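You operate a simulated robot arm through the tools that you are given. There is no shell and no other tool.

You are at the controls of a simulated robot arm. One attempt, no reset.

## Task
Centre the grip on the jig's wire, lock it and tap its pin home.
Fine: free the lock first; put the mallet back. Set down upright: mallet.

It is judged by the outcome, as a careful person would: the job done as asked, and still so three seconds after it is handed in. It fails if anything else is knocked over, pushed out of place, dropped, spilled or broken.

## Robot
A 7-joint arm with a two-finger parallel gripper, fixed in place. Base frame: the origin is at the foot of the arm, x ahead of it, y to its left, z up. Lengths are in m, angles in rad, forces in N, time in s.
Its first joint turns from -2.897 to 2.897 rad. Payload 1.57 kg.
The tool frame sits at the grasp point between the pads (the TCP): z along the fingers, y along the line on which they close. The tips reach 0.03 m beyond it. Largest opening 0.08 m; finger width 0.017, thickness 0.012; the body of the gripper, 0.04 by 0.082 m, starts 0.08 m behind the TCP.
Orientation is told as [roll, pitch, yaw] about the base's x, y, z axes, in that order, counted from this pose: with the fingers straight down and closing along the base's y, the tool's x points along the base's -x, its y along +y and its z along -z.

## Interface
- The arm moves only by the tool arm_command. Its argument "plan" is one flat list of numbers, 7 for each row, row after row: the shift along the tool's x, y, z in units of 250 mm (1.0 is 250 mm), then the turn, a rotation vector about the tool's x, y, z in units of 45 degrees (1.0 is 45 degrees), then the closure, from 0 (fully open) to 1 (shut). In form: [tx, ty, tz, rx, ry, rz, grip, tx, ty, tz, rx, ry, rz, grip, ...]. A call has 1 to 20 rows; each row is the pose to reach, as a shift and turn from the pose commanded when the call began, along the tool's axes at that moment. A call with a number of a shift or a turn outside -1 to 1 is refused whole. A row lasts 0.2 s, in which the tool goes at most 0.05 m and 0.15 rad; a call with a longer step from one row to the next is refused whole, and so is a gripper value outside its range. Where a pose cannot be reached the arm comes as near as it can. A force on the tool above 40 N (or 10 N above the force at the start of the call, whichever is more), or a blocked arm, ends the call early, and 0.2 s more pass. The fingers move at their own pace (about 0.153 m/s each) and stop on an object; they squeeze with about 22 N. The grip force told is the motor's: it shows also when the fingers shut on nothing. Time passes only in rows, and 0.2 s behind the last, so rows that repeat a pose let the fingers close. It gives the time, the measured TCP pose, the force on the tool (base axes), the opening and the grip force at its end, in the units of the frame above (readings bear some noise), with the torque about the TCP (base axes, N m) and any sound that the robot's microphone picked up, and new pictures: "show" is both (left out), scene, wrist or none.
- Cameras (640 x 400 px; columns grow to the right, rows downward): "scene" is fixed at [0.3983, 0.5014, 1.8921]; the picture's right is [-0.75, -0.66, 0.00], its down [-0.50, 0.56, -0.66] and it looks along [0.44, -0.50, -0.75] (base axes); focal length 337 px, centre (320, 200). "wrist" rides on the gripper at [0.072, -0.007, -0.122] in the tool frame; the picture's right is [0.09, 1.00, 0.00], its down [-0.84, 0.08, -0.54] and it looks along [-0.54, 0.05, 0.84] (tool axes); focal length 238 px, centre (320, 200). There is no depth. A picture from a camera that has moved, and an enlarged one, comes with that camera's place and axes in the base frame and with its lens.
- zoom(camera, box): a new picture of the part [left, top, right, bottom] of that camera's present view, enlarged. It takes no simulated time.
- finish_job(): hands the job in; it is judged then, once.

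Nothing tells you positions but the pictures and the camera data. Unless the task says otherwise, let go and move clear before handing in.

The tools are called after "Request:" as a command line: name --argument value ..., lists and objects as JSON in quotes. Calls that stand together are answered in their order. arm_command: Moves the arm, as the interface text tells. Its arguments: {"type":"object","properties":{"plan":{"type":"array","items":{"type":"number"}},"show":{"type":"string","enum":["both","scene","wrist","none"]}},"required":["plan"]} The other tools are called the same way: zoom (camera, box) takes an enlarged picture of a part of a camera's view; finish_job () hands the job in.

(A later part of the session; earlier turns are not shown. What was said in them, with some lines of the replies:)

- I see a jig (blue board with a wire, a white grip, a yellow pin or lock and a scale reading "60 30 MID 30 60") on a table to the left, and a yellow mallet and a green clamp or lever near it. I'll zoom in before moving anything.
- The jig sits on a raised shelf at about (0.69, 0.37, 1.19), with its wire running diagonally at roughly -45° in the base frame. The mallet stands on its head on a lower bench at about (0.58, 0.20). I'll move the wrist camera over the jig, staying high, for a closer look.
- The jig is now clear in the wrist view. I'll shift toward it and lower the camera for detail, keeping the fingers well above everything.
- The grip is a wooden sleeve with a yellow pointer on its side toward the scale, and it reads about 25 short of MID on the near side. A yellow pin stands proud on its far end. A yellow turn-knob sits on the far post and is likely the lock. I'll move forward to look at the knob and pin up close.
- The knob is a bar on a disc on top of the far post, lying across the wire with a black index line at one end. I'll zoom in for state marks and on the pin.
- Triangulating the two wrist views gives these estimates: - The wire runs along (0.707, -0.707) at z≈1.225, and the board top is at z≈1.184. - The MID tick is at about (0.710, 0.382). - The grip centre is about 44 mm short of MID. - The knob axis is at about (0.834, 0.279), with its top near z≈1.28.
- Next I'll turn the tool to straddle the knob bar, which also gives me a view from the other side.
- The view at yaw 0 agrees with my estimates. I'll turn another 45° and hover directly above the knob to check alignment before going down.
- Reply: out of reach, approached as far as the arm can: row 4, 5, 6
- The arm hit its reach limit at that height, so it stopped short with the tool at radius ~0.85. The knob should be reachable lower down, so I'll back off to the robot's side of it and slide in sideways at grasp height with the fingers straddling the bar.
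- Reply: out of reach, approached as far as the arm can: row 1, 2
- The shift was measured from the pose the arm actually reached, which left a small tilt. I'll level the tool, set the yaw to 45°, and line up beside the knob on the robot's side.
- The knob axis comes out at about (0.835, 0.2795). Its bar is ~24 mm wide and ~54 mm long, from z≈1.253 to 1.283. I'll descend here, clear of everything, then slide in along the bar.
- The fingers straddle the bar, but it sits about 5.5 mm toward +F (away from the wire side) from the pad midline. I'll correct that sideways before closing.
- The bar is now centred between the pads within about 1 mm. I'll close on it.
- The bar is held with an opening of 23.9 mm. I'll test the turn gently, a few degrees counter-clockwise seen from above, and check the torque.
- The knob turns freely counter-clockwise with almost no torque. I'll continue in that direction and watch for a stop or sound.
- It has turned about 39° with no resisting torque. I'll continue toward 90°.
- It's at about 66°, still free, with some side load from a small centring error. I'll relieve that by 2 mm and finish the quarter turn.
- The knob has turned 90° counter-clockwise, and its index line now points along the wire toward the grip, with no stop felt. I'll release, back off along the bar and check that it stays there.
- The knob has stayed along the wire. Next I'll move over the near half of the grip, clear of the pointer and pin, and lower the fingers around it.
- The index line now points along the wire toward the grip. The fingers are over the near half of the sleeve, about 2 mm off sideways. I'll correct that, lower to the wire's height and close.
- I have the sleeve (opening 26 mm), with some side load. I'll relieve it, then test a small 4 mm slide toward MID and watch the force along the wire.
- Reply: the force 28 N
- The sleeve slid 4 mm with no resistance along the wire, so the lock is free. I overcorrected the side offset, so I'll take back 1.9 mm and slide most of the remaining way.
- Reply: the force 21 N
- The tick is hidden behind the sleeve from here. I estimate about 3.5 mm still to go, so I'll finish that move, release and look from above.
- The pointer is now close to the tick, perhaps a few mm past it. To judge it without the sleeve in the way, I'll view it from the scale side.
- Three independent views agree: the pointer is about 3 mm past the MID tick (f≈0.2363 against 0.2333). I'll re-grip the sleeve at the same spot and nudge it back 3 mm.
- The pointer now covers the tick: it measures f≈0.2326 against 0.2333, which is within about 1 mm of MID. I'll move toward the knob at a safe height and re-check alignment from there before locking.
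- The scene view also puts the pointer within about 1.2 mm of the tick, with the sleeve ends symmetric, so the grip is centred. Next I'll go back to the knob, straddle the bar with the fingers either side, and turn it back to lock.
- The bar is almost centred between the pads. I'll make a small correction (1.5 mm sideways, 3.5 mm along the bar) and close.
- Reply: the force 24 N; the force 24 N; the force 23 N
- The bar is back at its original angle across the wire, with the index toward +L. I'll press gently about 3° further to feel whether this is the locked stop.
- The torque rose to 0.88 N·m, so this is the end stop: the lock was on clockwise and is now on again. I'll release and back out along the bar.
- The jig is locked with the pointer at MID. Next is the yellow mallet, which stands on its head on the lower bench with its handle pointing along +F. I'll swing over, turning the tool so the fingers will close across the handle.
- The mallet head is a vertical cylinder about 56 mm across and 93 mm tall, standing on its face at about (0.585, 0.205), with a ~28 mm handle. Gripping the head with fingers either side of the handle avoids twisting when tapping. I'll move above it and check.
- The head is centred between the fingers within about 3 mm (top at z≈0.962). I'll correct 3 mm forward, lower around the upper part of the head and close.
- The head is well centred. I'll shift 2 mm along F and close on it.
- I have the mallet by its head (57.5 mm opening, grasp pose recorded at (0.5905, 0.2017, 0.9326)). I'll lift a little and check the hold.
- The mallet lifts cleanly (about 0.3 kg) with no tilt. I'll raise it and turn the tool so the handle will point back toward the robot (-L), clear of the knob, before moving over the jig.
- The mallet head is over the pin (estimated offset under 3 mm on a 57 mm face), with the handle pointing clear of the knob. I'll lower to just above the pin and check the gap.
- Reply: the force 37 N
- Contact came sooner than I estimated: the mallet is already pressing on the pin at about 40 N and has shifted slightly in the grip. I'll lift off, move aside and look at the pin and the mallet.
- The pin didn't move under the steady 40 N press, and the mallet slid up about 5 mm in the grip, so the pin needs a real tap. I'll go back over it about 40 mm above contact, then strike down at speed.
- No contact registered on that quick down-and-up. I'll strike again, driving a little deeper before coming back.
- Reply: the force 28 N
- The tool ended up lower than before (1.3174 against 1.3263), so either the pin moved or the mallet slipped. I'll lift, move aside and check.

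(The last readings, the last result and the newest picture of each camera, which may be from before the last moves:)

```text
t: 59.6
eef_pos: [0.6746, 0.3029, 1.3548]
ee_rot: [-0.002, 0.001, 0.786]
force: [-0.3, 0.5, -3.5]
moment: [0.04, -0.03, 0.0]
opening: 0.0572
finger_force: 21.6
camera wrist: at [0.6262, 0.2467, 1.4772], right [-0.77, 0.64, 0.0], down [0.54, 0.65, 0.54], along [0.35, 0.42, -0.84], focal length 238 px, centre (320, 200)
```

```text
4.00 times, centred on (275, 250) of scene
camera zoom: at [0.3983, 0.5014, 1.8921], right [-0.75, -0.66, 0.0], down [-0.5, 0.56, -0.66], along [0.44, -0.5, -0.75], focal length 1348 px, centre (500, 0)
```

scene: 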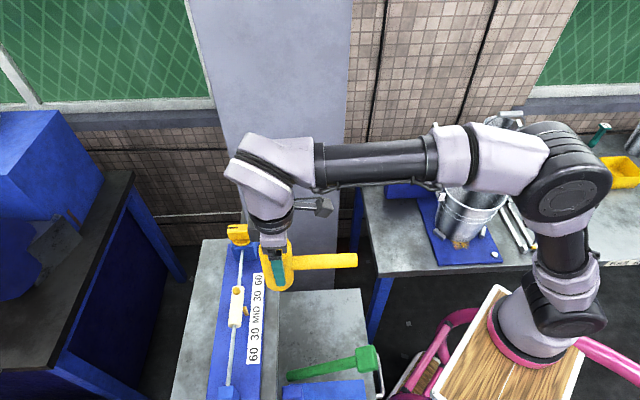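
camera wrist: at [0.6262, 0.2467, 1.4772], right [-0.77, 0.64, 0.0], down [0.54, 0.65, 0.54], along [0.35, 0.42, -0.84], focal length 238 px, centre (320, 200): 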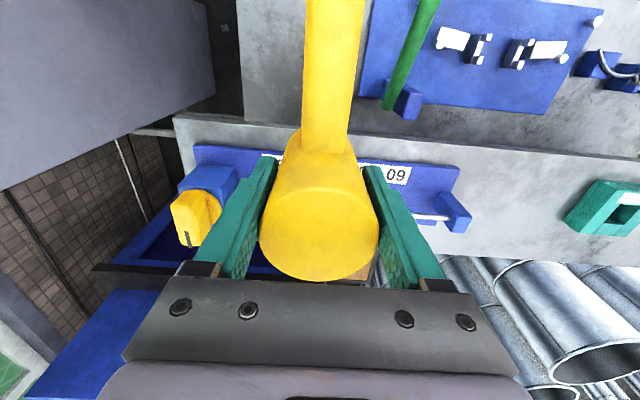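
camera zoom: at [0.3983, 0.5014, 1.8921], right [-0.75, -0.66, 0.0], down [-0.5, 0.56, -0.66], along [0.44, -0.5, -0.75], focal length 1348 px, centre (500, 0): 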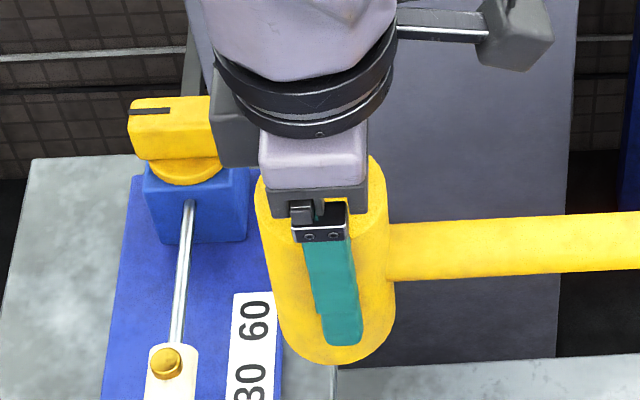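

It worked: the pin sank about 8 mm, and the mallet didn't slip any further. I'll strike again the same way to drive it home.

Request:
arm_command --plan '[-0.13, 0, 0, 0, 0, 0, 1, -0.26, 0, 0, 0, 0, 0, 1, -0.4, 0, 0, 0, 0, 0, 1, -0.4, 0, 0, 0, 0, 0, 1]' --show "none"

Request:
arm_command --plan '[0, 0, 0.19, 0, 0, 0, 1, 0, 0, 0.22, 0, 0, 0, 1]' --show "none"

Request:
arm_command --plan '[0, 0, -0.08, 0, 0, 0, 1, 0, 0, -0.17, 0, 0, 0, 1, 0.12, 0, -0.17, 0, 0, 0, 1, 0.26, 0, -0.17, 0, 0, 0, 1, 0.4, 0, -0.17, 0, 0, 0, 1, 0.4, 0, -0.17, 0, 0, 0, 1]' --show "both"

Request:
zoom --camera "scene" --box '[215, 280, 265, 330]'

Request:
zoom --camera "wrist" --box '[240, 80, 400, 280]'

```text
t: 60.6
eef_pos: [0.7444, 0.3716, 1.3558]
ee_rot: [-0.002, 0.003, 0.789]
force: [0.2, 0.7, -2.6]
moment: [0.01, -0.04, 0.01]
opening: 0.0577
finger_force: 22.2
```

```text
t: 61.2
eef_pos: [0.7442, 0.3723, 1.3028]
ee_rot: [-0.004, -0.001, 0.787]
force: [6.8, -0.3, 31.0]
moment: [0.05, -0.3, -0.01]
opening: 0.0576
finger_force: 21.7
```

```text
t: 62.6
eef_pos: [0.6759, 0.3033, 1.3447]
ee_rot: [-0.001, 0.001, 0.787]
force: [0.3, 0.1, -4.2]
moment: [-0.02, -0.01, 0.01]
opening: 0.0576
finger_force: 21.7
camera wrist: at [0.6277, 0.248, 1.4674], right [-0.77, 0.64, 0.0], down [0.54, 0.65, 0.54], along [0.35, 0.42, -0.84], focal length 238 px, centre (320, 200)
```

scene: 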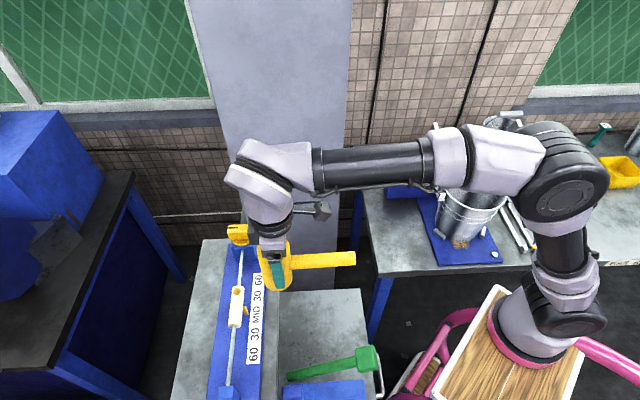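
wrist: 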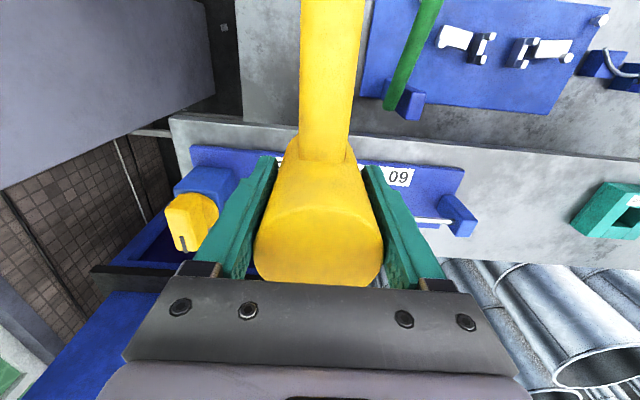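

```text
8.00 times, centred on (240, 305) of scene
camera zoom: at [0.3983, 0.5014, 1.8921], right [-0.75, -0.66, 0.0], down [-0.5, 0.56, -0.66], along [0.44, -0.5, -0.75], focal length 2697 px, centre (960, -640)
```

zoom: 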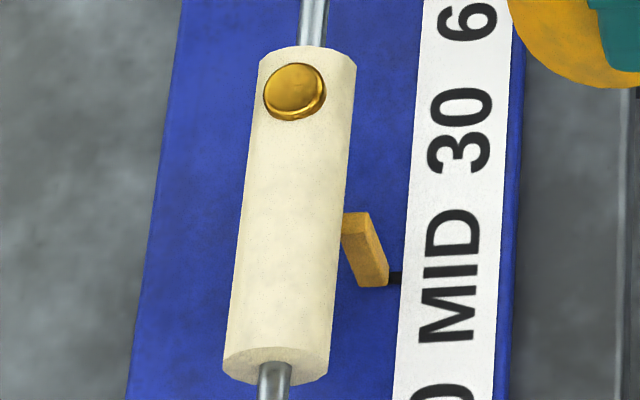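

```text
2.00 times, centred on (320, 180) of wrist
camera zoom: at [0.6277, 0.248, 1.4674], right [-0.77, 0.64, 0.0], down [0.54, 0.65, 0.54], along [0.35, 0.42, -0.84], focal length 477 px, centre (320, 240)
```

zoom: 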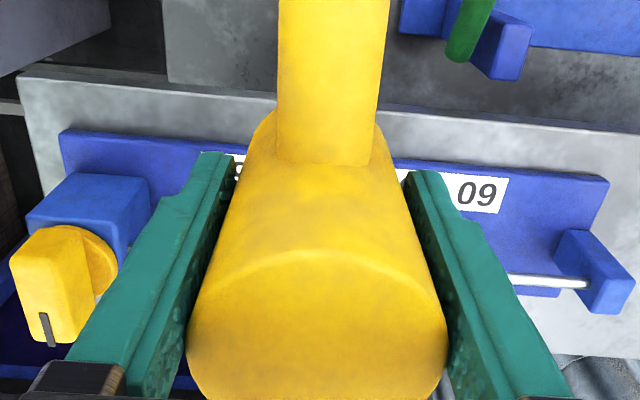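

The pin now looks nearly flush, with only a thin rim showing. The mallet slid up about 10 mm more, which suggests the pin bottomed out. I'll zoom in on it.

Request:
zoom --camera "scene" --box '[230, 280, 250, 300]'

Request:
zoom --camera "scene" --box '[225, 200, 325, 300]'

```text
16.00 times, centred on (240, 290) of scene
camera zoom: at [0.3983, 0.5014, 1.8921], right [-0.75, -0.66, 0.0], down [-0.5, 0.56, -0.66], along [0.44, -0.5, -0.75], focal length 5393 px, centre (1600, -1240)
```

zoom: 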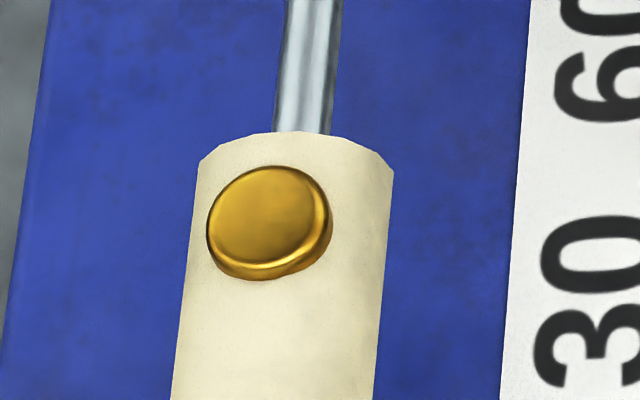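

```text
4.00 times, centred on (275, 250) of scene
camera zoom: at [0.3983, 0.5014, 1.8921], right [-0.75, -0.66, 0.0], down [-0.5, 0.56, -0.66], along [0.44, -0.5, -0.75], focal length 1348 px, centre (500, 0)
```

zoom: 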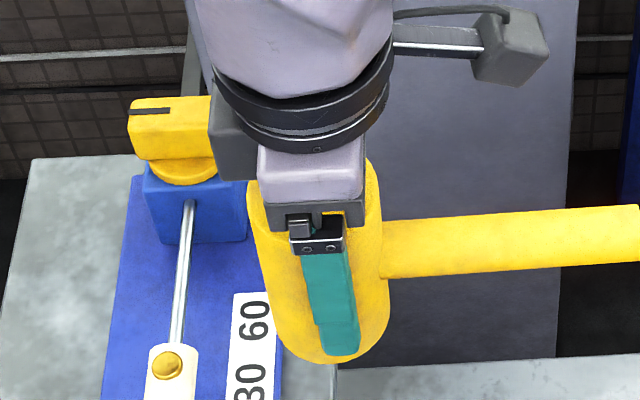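

There's still a lip of about 3–4 mm. I'll give one more measured tap with less overshoot. If the pin doesn't move, it's home.

Request:
arm_command --plan '[-0.13, 0, 0, 0, 0, 0, 1, -0.26, 0, 0, 0, 0, 0, 1, -0.39, 0, 0, 0, 0, 0, 1, -0.39, 0, 0, 0, 0, 0, 1]' --show "none"

Request:
arm_command --plan '[0, 0, 0.195, 0, 0, 0, 1, 0, 0, 0.195, 0, 0, 0, 1]' --show "none"

Request:
arm_command --plan '[0, 0, -0.1, 0, 0, 0, 1, 0, 0, -0.2, 0, 0, 0, 1, 0.12, 0, -0.2, 0, 0, 0, 1, 0.26, 0, -0.2, 0, 0, 0, 1, 0.4, 0, -0.2, 0, 0, 0, 1, 0.4, 0, -0.2, 0, 0, 0, 1]' --show "both"

Request:
zoom --camera "scene" --box '[230, 280, 250, 300]'

Request:
zoom --camera "wrist" --box '[240, 80, 400, 280]'

Request:
zoom --camera "scene" --box '[215, 280, 265, 330]'

```text
t: 63.6
eef_pos: [0.7461, 0.3709, 1.3403]
ee_rot: [-0.001, 0.002, 0.788]
force: [-1.0, -0.2, -4.5]
moment: [0.03, 0.0, 0.03]
opening: 0.0576
finger_force: 22.0
```

```text
t: 64.2
eef_pos: [0.7443, 0.372, 1.2963]
ee_rot: [-0.003, -0.002, 0.788]
force: [2.7, -2.8, 34.1]
moment: [0.02, -0.12, -0.01]
opening: 0.057
finger_force: 22.4
```

```text
t: 65.6
eef_pos: [0.6713, 0.3009, 1.3438]
ee_rot: [-0.003, 0.002, 0.786]
force: [0.4, 0.7, -3.4]
moment: [0.0, 0.01, 0.01]
opening: 0.0575
finger_force: 21.9
camera wrist: at [0.6231, 0.2453, 1.4658], right [-0.77, 0.64, 0.0], down [0.54, 0.65, 0.54], along [0.35, 0.42, -0.84], focal length 238 px, centre (320, 200)
```

scene: 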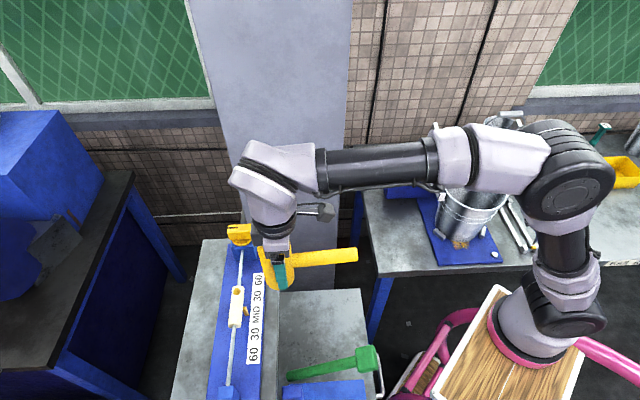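
wrist: 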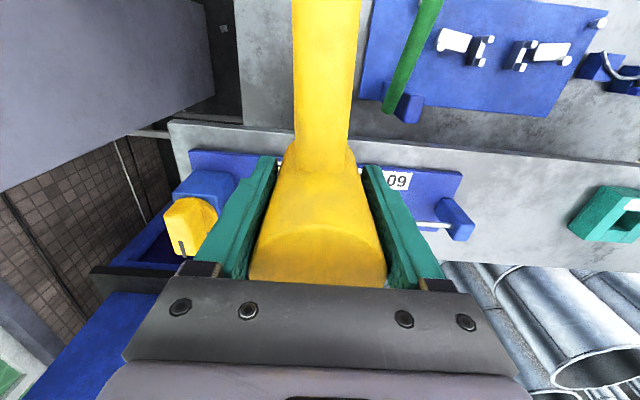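

```text
16.00 times, centred on (240, 290) of scene
camera zoom: at [0.3983, 0.5014, 1.8921], right [-0.75, -0.66, 0.0], down [-0.5, 0.56, -0.66], along [0.44, -0.5, -0.75], focal length 5393 px, centre (1600, -1240)
```

zoom: 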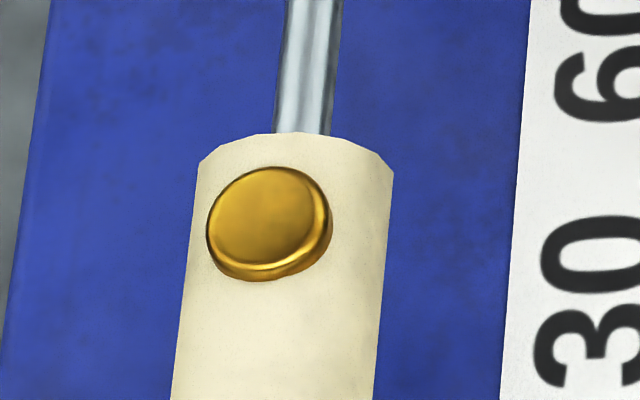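

```text
2.00 times, centred on (320, 180) of wrist
camera zoom: at [0.6231, 0.2453, 1.4658], right [-0.77, 0.64, 0.0], down [0.54, 0.65, 0.54], along [0.35, 0.42, -0.84], focal length 477 px, centre (320, 240)
```

zoom: 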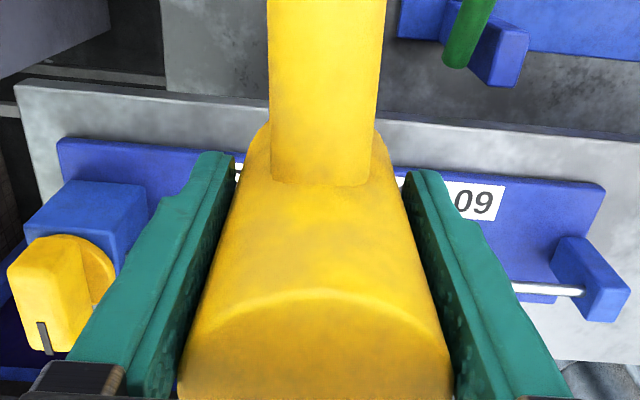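

```text
8.00 times, centred on (240, 305) of scene
camera zoom: at [0.3983, 0.5014, 1.8921], right [-0.75, -0.66, 0.0], down [-0.5, 0.56, -0.66], along [0.44, -0.5, -0.75], focal length 2697 px, centre (960, -640)
```

zoom: 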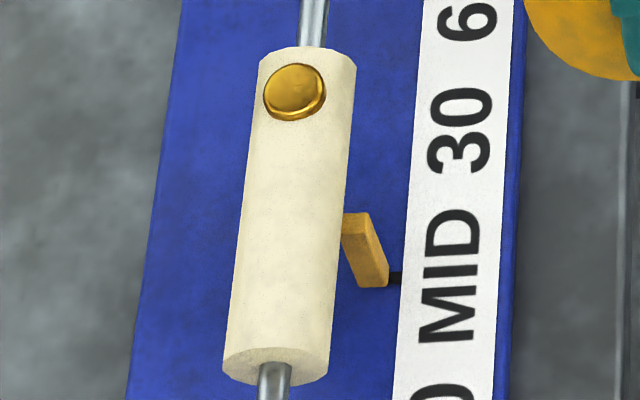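

The third tap didn't move the pin at all, so it's home, and the grip hasn't shifted from MID. Next I'll put the mallet back, after checking how it sits in the grip.

Request:
zoom --camera "scene" --box '[235, 220, 375, 310]'

Request:
zoom --camera "wrist" --box '[220, 0, 420, 290]'

```text
4.44 times, centred on (305, 265) of scene
camera zoom: at [0.3983, 0.5014, 1.8921], right [-0.75, -0.66, 0.0], down [-0.5, 0.56, -0.66], along [0.44, -0.5, -0.75], focal length 1498 px, centre (387, -89)
```

zoom: 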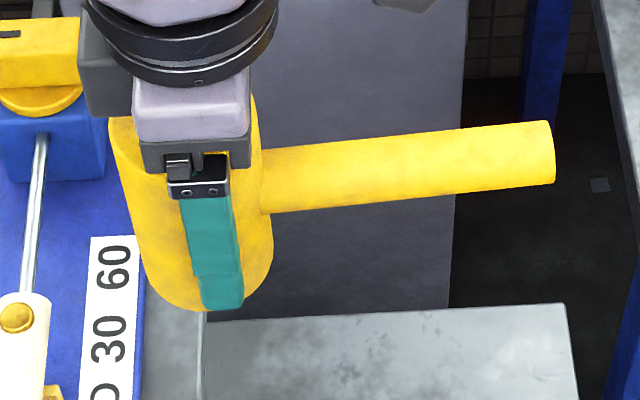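

```text
1.38 times, centred on (320, 145) of wrist
camera zoom: at [0.6231, 0.2453, 1.4658], right [-0.77, 0.64, 0.0], down [0.54, 0.65, 0.54], along [0.35, 0.42, -0.84], focal length 329 px, centre (320, 276)
```

zoom: 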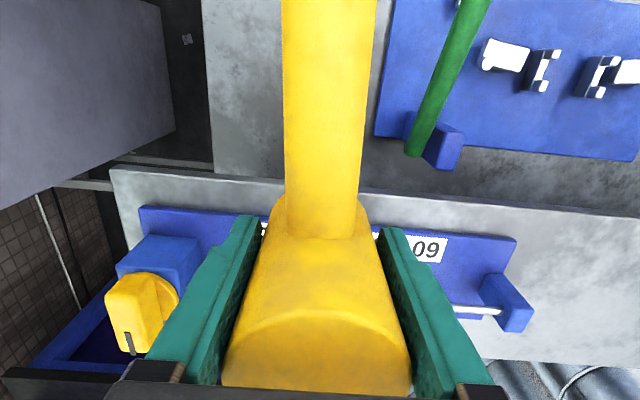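

The pin is home and the pointer is still on MID. I'll carry the mallet back the way it came, turning the handle back to its original direction.

Request:
arm_command --plan '[0.1, -0.01, 0, 0, 0, -0.1, 1, 0.2, -0.02, 0, 0, 0, -0.27, 1, 0.3, -0.03, 0, 0, 0, -0.44, 1, 0.4, -0.04, 0.06, 0, 0, -0.61, 1, 0.48, -0.05, 0.12, 0, 0, -0.78, 1, 0.5055, -0.051, 0.216, 0, 0, -0.95, 1, 0.5055, -0.051, 0.216, 0, 0, -0.95, 1]' --show "both"

```text
t: 67.2
eef_pos: [0.5896, 0.1991, 1.2917]
ee_rot: [0.001, 0.002, 1.535]
force: [-0.7, -0.2, -4.4]
moment: [0.03, -0.03, -0.01]
opening: 0.0572
finger_force: 22.3
camera wrist: at [0.5925, 0.1282, 1.4146], right [-1.0, -0.06, 0.0], down [-0.05, 0.84, 0.54], along [-0.03, 0.54, -0.84], focal length 238 px, centre (320, 200)
```

scene: 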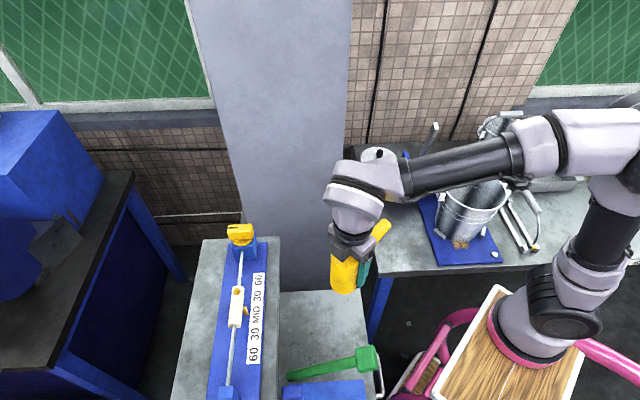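
wrist: 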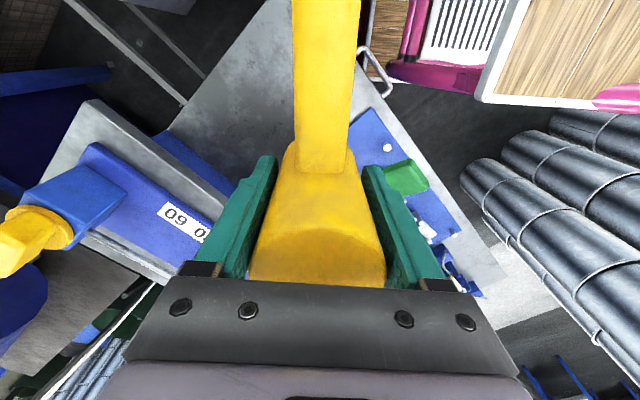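

Request:
arm_command --plan '[0, 0, 0.1, 0, 0, -0.14, 1, 0, 0, 0.22, 0, 0, -0.28, 1, -0.004, 0, 0.36, 0, 0, -0.42, 1, -0.006, -0.001, 0.5, 0, 0, -0.56, 1, -0.008, -0.002, 0.65, 0, 0, -0.7, 1, -0.0105, -0.003, 0.8, 0, 0, -0.84, 1, -0.0105, -0.003, 0.95, 0, 0, -0.982, 1, -0.0105, -0.003, 0.967, 0, 0, -0.982, 1]' --show "both"

Request:
zoom --camera "scene" --box '[290, 240, 400, 370]'

Request:
zoom --camera "wrist" --box '[240, 0, 400, 280]'

```text
t: 69.0
eef_pos: [0.5923, 0.2048, 1.0459]
ee_rot: [0.001, 0.001, 2.305]
force: [0.1, -1.1, -3.2]
moment: [0.01, 0.03, -0.01]
opening: 0.0572
finger_force: 22.4
camera wrist: at [0.6427, 0.1561, 1.1695], right [-0.68, -0.74, 0.0], down [-0.62, 0.57, 0.54], along [-0.4, 0.37, -0.84], focal length 238 px, centre (320, 200)
```

scene: 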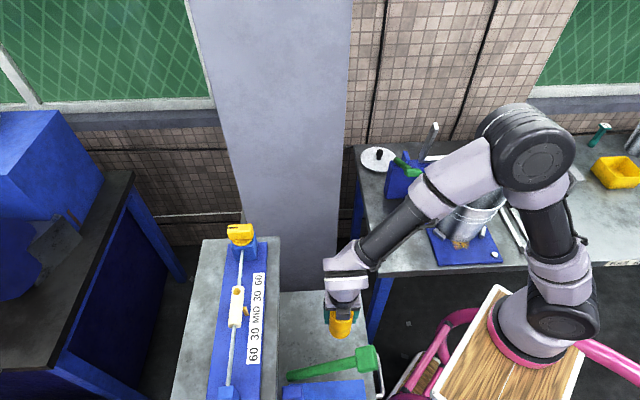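
wrist: 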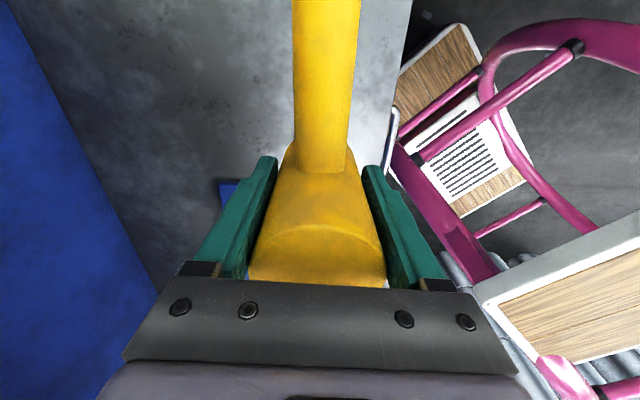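

```text
3.08 times, centred on (345, 305) of scene
camera zoom: at [0.3983, 0.5014, 1.8921], right [-0.75, -0.66, 0.0], down [-0.5, 0.56, -0.66], along [0.44, -0.5, -0.75], focal length 1037 px, centre (243, -123)
```

zoom: 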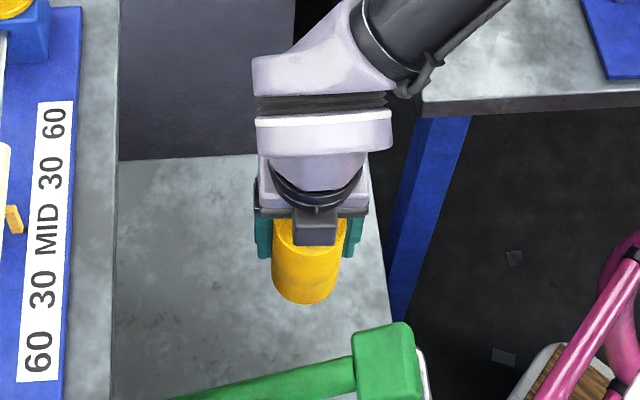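

```text
1.43 times, centred on (320, 140) of wrist
camera zoom: at [0.6427, 0.1561, 1.1695], right [-0.68, -0.74, 0.0], down [-0.62, 0.57, 0.54], along [-0.4, 0.37, -0.84], focal length 340 px, centre (320, 286)
```

zoom: 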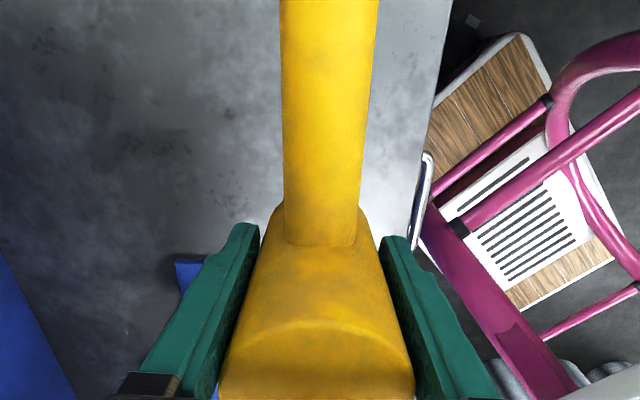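

It's lined up over its original spot. I'll descend close to the bench, then lower in fine steps until I feel contact.

Request:
arm_command --plan '[0.014, 0, 0.12, 0, 0, 0, 1, 0.014, 0, 0.24, 0, 0, 0, 1, 0.014, 0, 0.36, 0, 0, 0, 1, 0.014, 0, 0.46, 0, 0, 0, 1, 0.014, 0, 0.46, 0, 0, 0, 1]' --show "scene"

Request:
zoom --camera "scene" --box '[290, 260, 400, 370]'

```text
t: 70.2
eef_pos: [0.5946, 0.2009, 0.9316]
ee_rot: [0.002, 0.002, 2.305]
force: [-0.7, -0.4, -3.6]
moment: [-0.03, -0.01, 0.01]
opening: 0.0573
finger_force: 21.5
```

scene: 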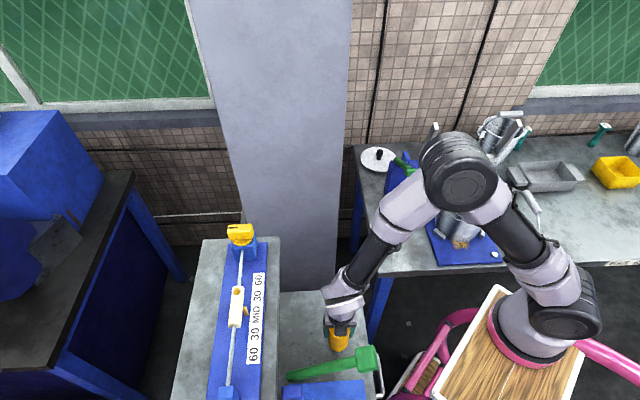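

```text
3.64 times, centred on (345, 315) of scene
camera zoom: at [0.3983, 0.5014, 1.8921], right [-0.75, -0.66, 0.0], down [-0.5, 0.56, -0.66], along [0.44, -0.5, -0.75], focal length 1226 px, centre (229, -218)
```

zoom: 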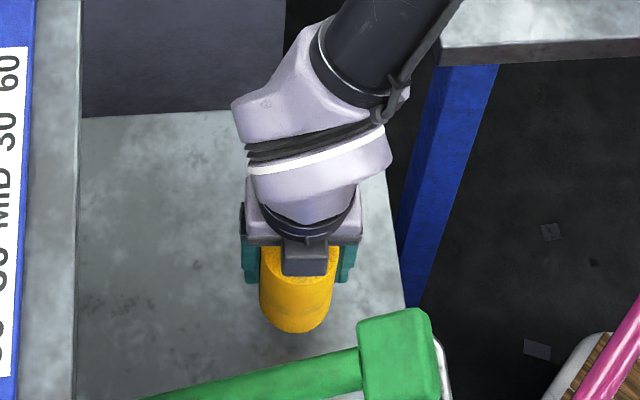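

Request:
arm_command --plan '[0, 0, 0.032, 0, 0, 0, 1, 0, 0, 0.064, 0, 0, 0, 1, 0, 0, 0.072, 0, 0, 0, 1, 0, 0, 0.072, 0, 0, 0, 1]' --show "none"

```text
t: 71.2
eef_pos: [0.5944, 0.2019, 0.9142]
ee_rot: [0.0, 0.002, 2.303]
force: [0.5, 0.2, -3.7]
moment: [0.0, 0.03, 0.01]
opening: 0.0571
finger_force: 21.5
```

Request:
arm_command --plan '[0, 0, 0.008, 0, 0, 0, 1, 0, 0, 0.008, 0, 0, 0, 1]' --show "none"

```text
t: 71.8
eef_pos: [0.5938, 0.2004, 0.9134]
ee_rot: [0.002, 0.002, 2.304]
force: [0.0, 0.3, -3.5]
moment: [0.01, 0.02, -0.01]
opening: 0.0572
finger_force: 22.2
```

Request:
arm_command --plan '[0, 0, 0.008, 0, 0, 0, 1, 0, 0, 0.008, 0, 0, 0, 1]' --show "none"

```text
t: 72.4
eef_pos: [0.5957, 0.2003, 0.912]
ee_rot: [0.003, 0.002, 2.304]
force: [-0.2, 0.2, -3.2]
moment: [0.0, -0.03, -0.02]
opening: 0.0573
finger_force: 21.9
```

Request:
arm_command --plan '[0, 0, 0.01, 0, 0, 0, 1, 0, 0, 0.01, 0, 0, 0, 1]' --show "none"

```text
t: 73.0
eef_pos: [0.5965, 0.2003, 0.9089]
ee_rot: [0.0, 0.002, 2.306]
force: [0.9, 0.0, -2.9]
moment: [0.0, -0.01, 0.01]
opening: 0.0571
finger_force: 22.0
```

Request:
arm_command --plan '[0, 0, 0.008, 0, 0, 0, 1, 0, 0, 0.008, 0, 0, 0, 1]' --show "scene"

Request:
zoom --camera "scene" --box '[290, 260, 400, 370]'

```text
t: 73.6
eef_pos: [0.5937, 0.2013, 0.9075]
ee_rot: [0.003, 0.001, 2.306]
force: [-0.2, 0.1, -4.0]
moment: [-0.02, 0.0, 0.0]
opening: 0.0572
finger_force: 21.4
```

scene: 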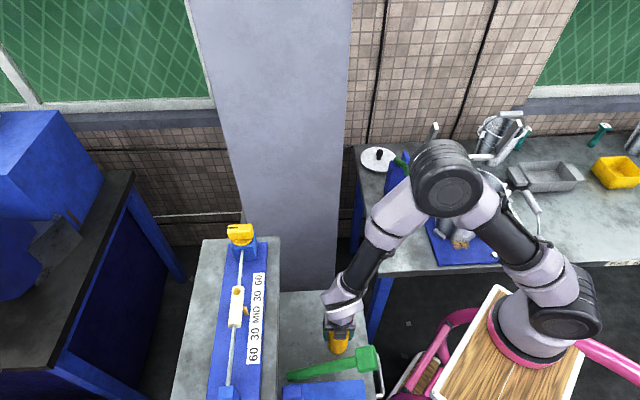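

```text
3.64 times, centred on (345, 315) of scene
camera zoom: at [0.3983, 0.5014, 1.8921], right [-0.75, -0.66, 0.0], down [-0.5, 0.56, -0.66], along [0.44, -0.5, -0.75], focal length 1226 px, centre (229, -218)
```

zoom: 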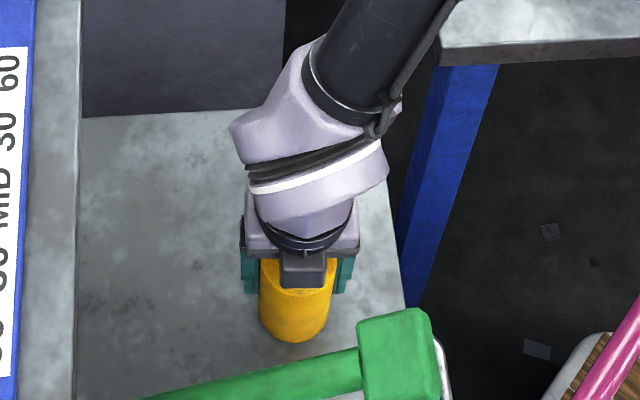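

Close now; the bottom edge is a couple of pixels above its original height. Continuing in 2 mm steps.

Request:
arm_command --plan '[0, 0, 0.008, 0, 0, 0, 1, 0, 0, 0.008, 0, 0, 0, 1]' --show "none"

```text
t: 74.2
eef_pos: [0.5949, 0.2008, 0.9048]
ee_rot: [0.003, 0.0, 2.304]
force: [-0.6, -0.6, -4.1]
moment: [0.01, 0.06, -0.04]
opening: 0.0571
finger_force: 22.0
```

Request:
arm_command --plan '[0, 0, 0.008, 0, 0, 0, 1, 0, 0, 0.008, 0, 0, 0, 1]' --show "none"

```text
t: 74.8
eef_pos: [0.596, 0.2008, 0.9026]
ee_rot: [0.002, 0.004, 2.305]
force: [-0.9, -0.7, 1.2]
moment: [0.09, 0.2, 0.06]
opening: 0.0574
finger_force: 21.9
```

Contact: the force went from -4.1 to +1.2 N. I'll press about 1 mm more so it seats flat, then open slowly.

Request:
arm_command --plan '[0, 0, 0.005, 0, 0, 0, 1, 0, 0, 0.005, 0, 0, 0, 1]' --show "both"

Request:
zoom --camera "scene" --box '[290, 260, 400, 370]'

```text
t: 75.4
eef_pos: [0.5969, 0.2006, 0.9032]
ee_rot: [0.0, 0.0, 2.304]
force: [-2.1, -6.5, 28.3]
moment: [0.53, 0.82, 0.12]
opening: 0.0577
finger_force: 22.2
camera wrist: at [0.647, 0.1519, 1.0257], right [-0.68, -0.73, 0.0], down [-0.62, 0.57, 0.54], along [-0.4, 0.37, -0.84], focal length 238 px, centre (320, 200)
```

scene: 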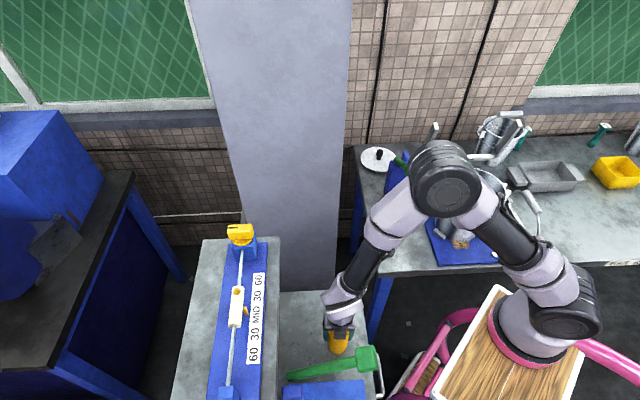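
wrist: 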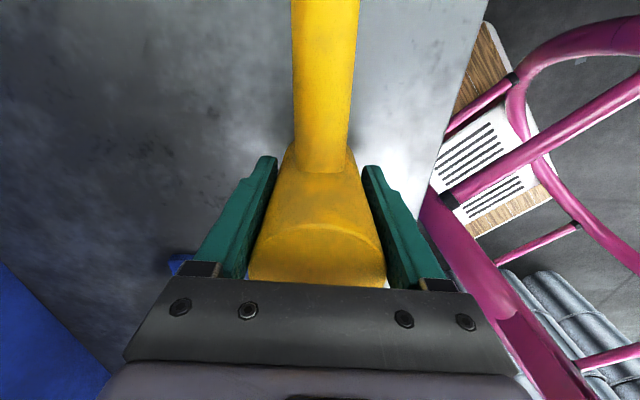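

```text
3.64 times, centred on (345, 315) of scene
camera zoom: at [0.3983, 0.5014, 1.8921], right [-0.75, -0.66, 0.0], down [-0.5, 0.56, -0.66], along [0.44, -0.5, -0.75], focal length 1226 px, centre (229, -218)
```

zoom: 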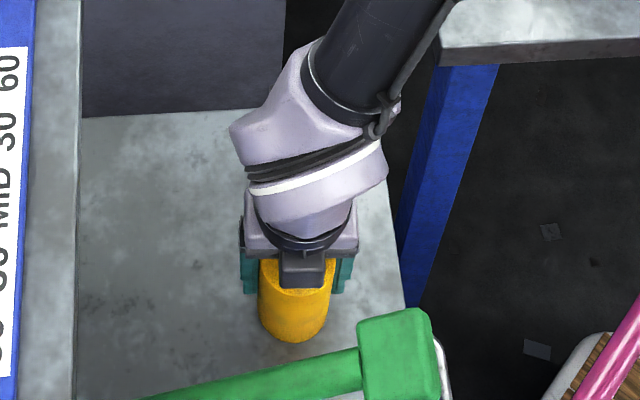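

Firm contact. I'll ease off 1 mm, open gently, pause, then rise straight up.

Request:
arm_command --plan '[0, 0, -0.005, 0, 0, 0, 1, 0, 0, -0.005, 0, 0, 0, 0.25, 0, 0, -0.005, 0, 0, 0, 0.15, 0, 0, -0.005, 0, 0, 0, 0, 0, 0, -0.005, 0, 0, 0, 0]' --show "both"

Request:
zoom --camera "wrist" --box '[240, 60, 400, 280]'

```text
t: 76.6
eef_pos: [0.5958, 0.2012, 0.9023]
ee_rot: [0.002, 0.002, 2.305]
force: [-0.1, 0.3, 0.1]
moment: [-0.01, -0.03, 0.01]
opening: 0.08
finger_force: 0.1
camera wrist: at [0.6472, 0.1522, 1.025], right [-0.68, -0.74, 0.0], down [-0.62, 0.57, 0.54], along [-0.4, 0.37, -0.84], focal length 238 px, centre (320, 200)
```

scene: 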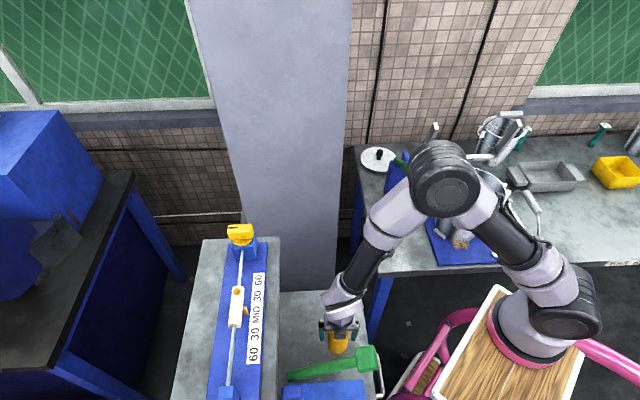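
wrist: 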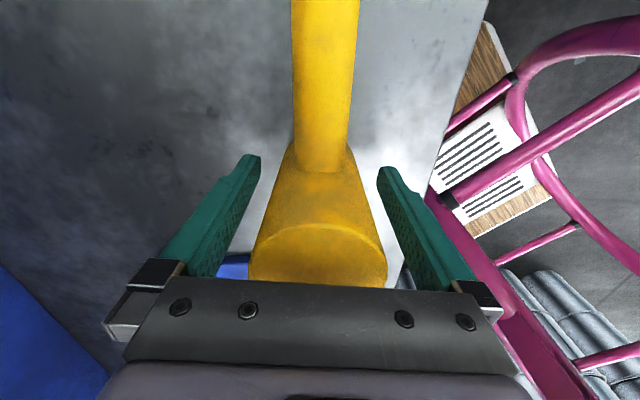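

```text
1.82 times, centred on (320, 170) of wrist
camera zoom: at [0.6472, 0.1522, 1.025], right [-0.68, -0.74, 0.0], down [-0.62, 0.57, 0.54], along [-0.4, 0.37, -0.84], focal length 433 px, centre (320, 254)
```

zoom: 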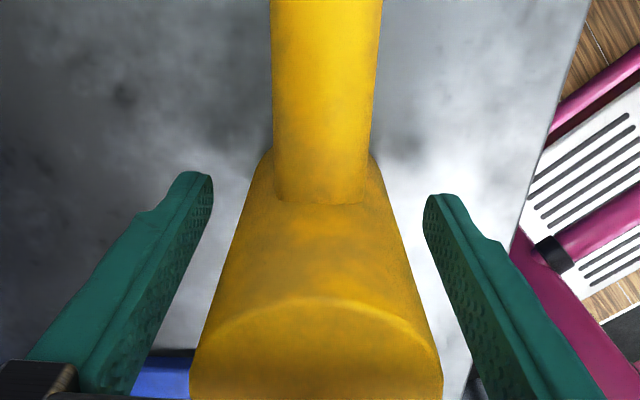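

Released, and the mallet is standing. I'll rise straight up and look at everything.

Request:
arm_command --plan '[0, 0, -0.08, 0, 0, 0, 0, 0, 0, -0.2, 0, 0, 0, 0, 0, 0, -0.36, 0, 0, 0, 0, 0, 0, -0.54, 0, 0, 0, 0, 0, 0, -0.72, 0, 0, 0, 0, 0, 0, -0.9, 0, 0, 0, 0, 0.1, 0, -1.0, 0, 0, 0, 0, 0.26, 0, -1.0, 0, 0, 0, 0, 0.4, 0, -1.0, 0, 0, 0, 0]' --show "both"

Request:
zoom --camera "scene" --box '[280, 280, 400, 400]'

Request:
zoom --camera "scene" --box '[200, 215, 290, 340]'

Request:
zoom --camera "scene" --box '[215, 280, 265, 330]'

```text
t: 78.6
eef_pos: [0.662, 0.1247, 1.1551]
ee_rot: [0.001, 0.001, 2.306]
force: [0.5, 0.9, -0.3]
moment: [-0.07, 0.01, 0.02]
opening: 0.0801
finger_force: 0.0
camera wrist: at [0.713, 0.0765, 1.277], right [-0.68, -0.74, 0.0], down [-0.62, 0.57, 0.54], along [-0.4, 0.36, -0.84], focal length 238 px, centre (320, 200)
```

scene: 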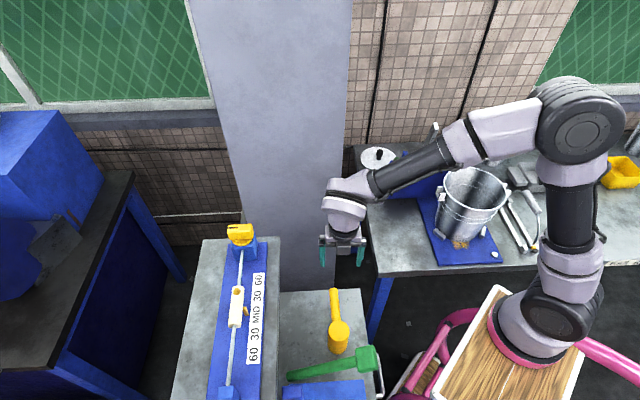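
wrist: 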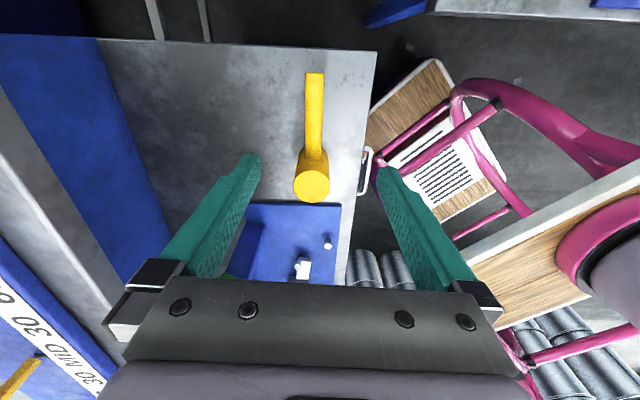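

```text
3.33 times, centred on (340, 340) of scene
camera zoom: at [0.3983, 0.5014, 1.8921], right [-0.75, -0.66, 0.0], down [-0.5, 0.56, -0.66], along [0.44, -0.5, -0.75], focal length 1124 px, centre (253, -267)
```

zoom: 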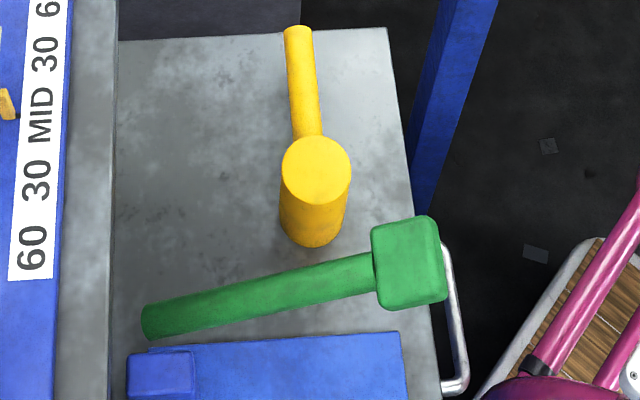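

```text
3.20 times, centred on (245, 278) of scene
camera zoom: at [0.3983, 0.5014, 1.8921], right [-0.75, -0.66, 0.0], down [-0.5, 0.56, -0.66], along [0.44, -0.5, -0.75], focal length 1079 px, centre (560, -48)
```

zoom: 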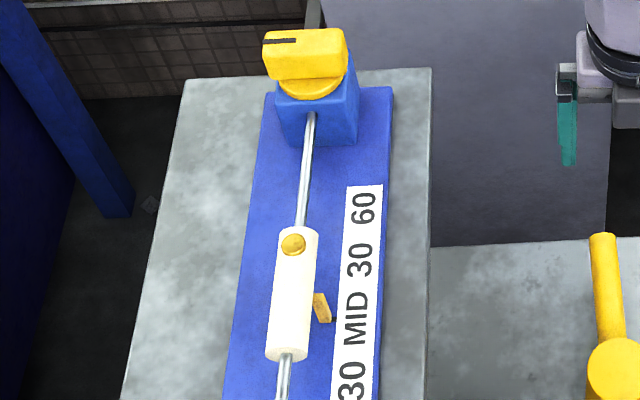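

```text
8.00 times, centred on (240, 305) of scene
camera zoom: at [0.3983, 0.5014, 1.8921], right [-0.75, -0.66, 0.0], down [-0.5, 0.56, -0.66], along [0.44, -0.5, -0.75], focal length 2697 px, centre (960, -640)
```

zoom: 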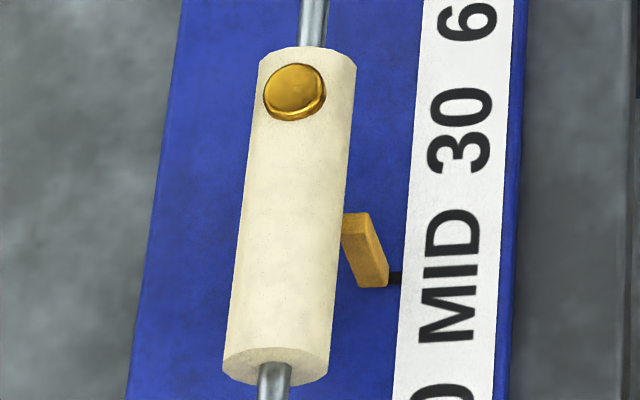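

All the steps are done, so I'm handing in the job:
- **Grip:** its pointer sits on the MID tick.
- **Lock:** the knob is back at its locked stop.
- **Pin:** driven home; a final tap didn't move it.
- **Mallet:** standing upright within about 3 mm of its original spot.
- **Surroundings:** the green mallet and everything else look undisturbed, and the arm is clear.

Request:
finish_job

```text
The job is handed in.
```

I centred the grip on the jig's wire, locked it, tapped its pin home and handed the job in. I haven't seen how it was judged.

- **Grip:** I freed the lock first, then slid the grip until its pointer was about 1 mm from the MID tick.
- **Lock:** I turned the knob back to its end stop, where the torque rose. I did not push on the grip afterwards to test the lock.
- **Pin:** A steady 40 N press did not move it, so I struck it with the mallet. Two strikes drove it in and a third moved it no further. A lip of about 3–4 mm still shows, which I took as its home position.
- **Mallet:** It stands upright on its head, about 3 mm from where it was, with the handle turned by about 2°.

Nothing else appears to have been moved. The gripper is open and the arm is clear of the work.
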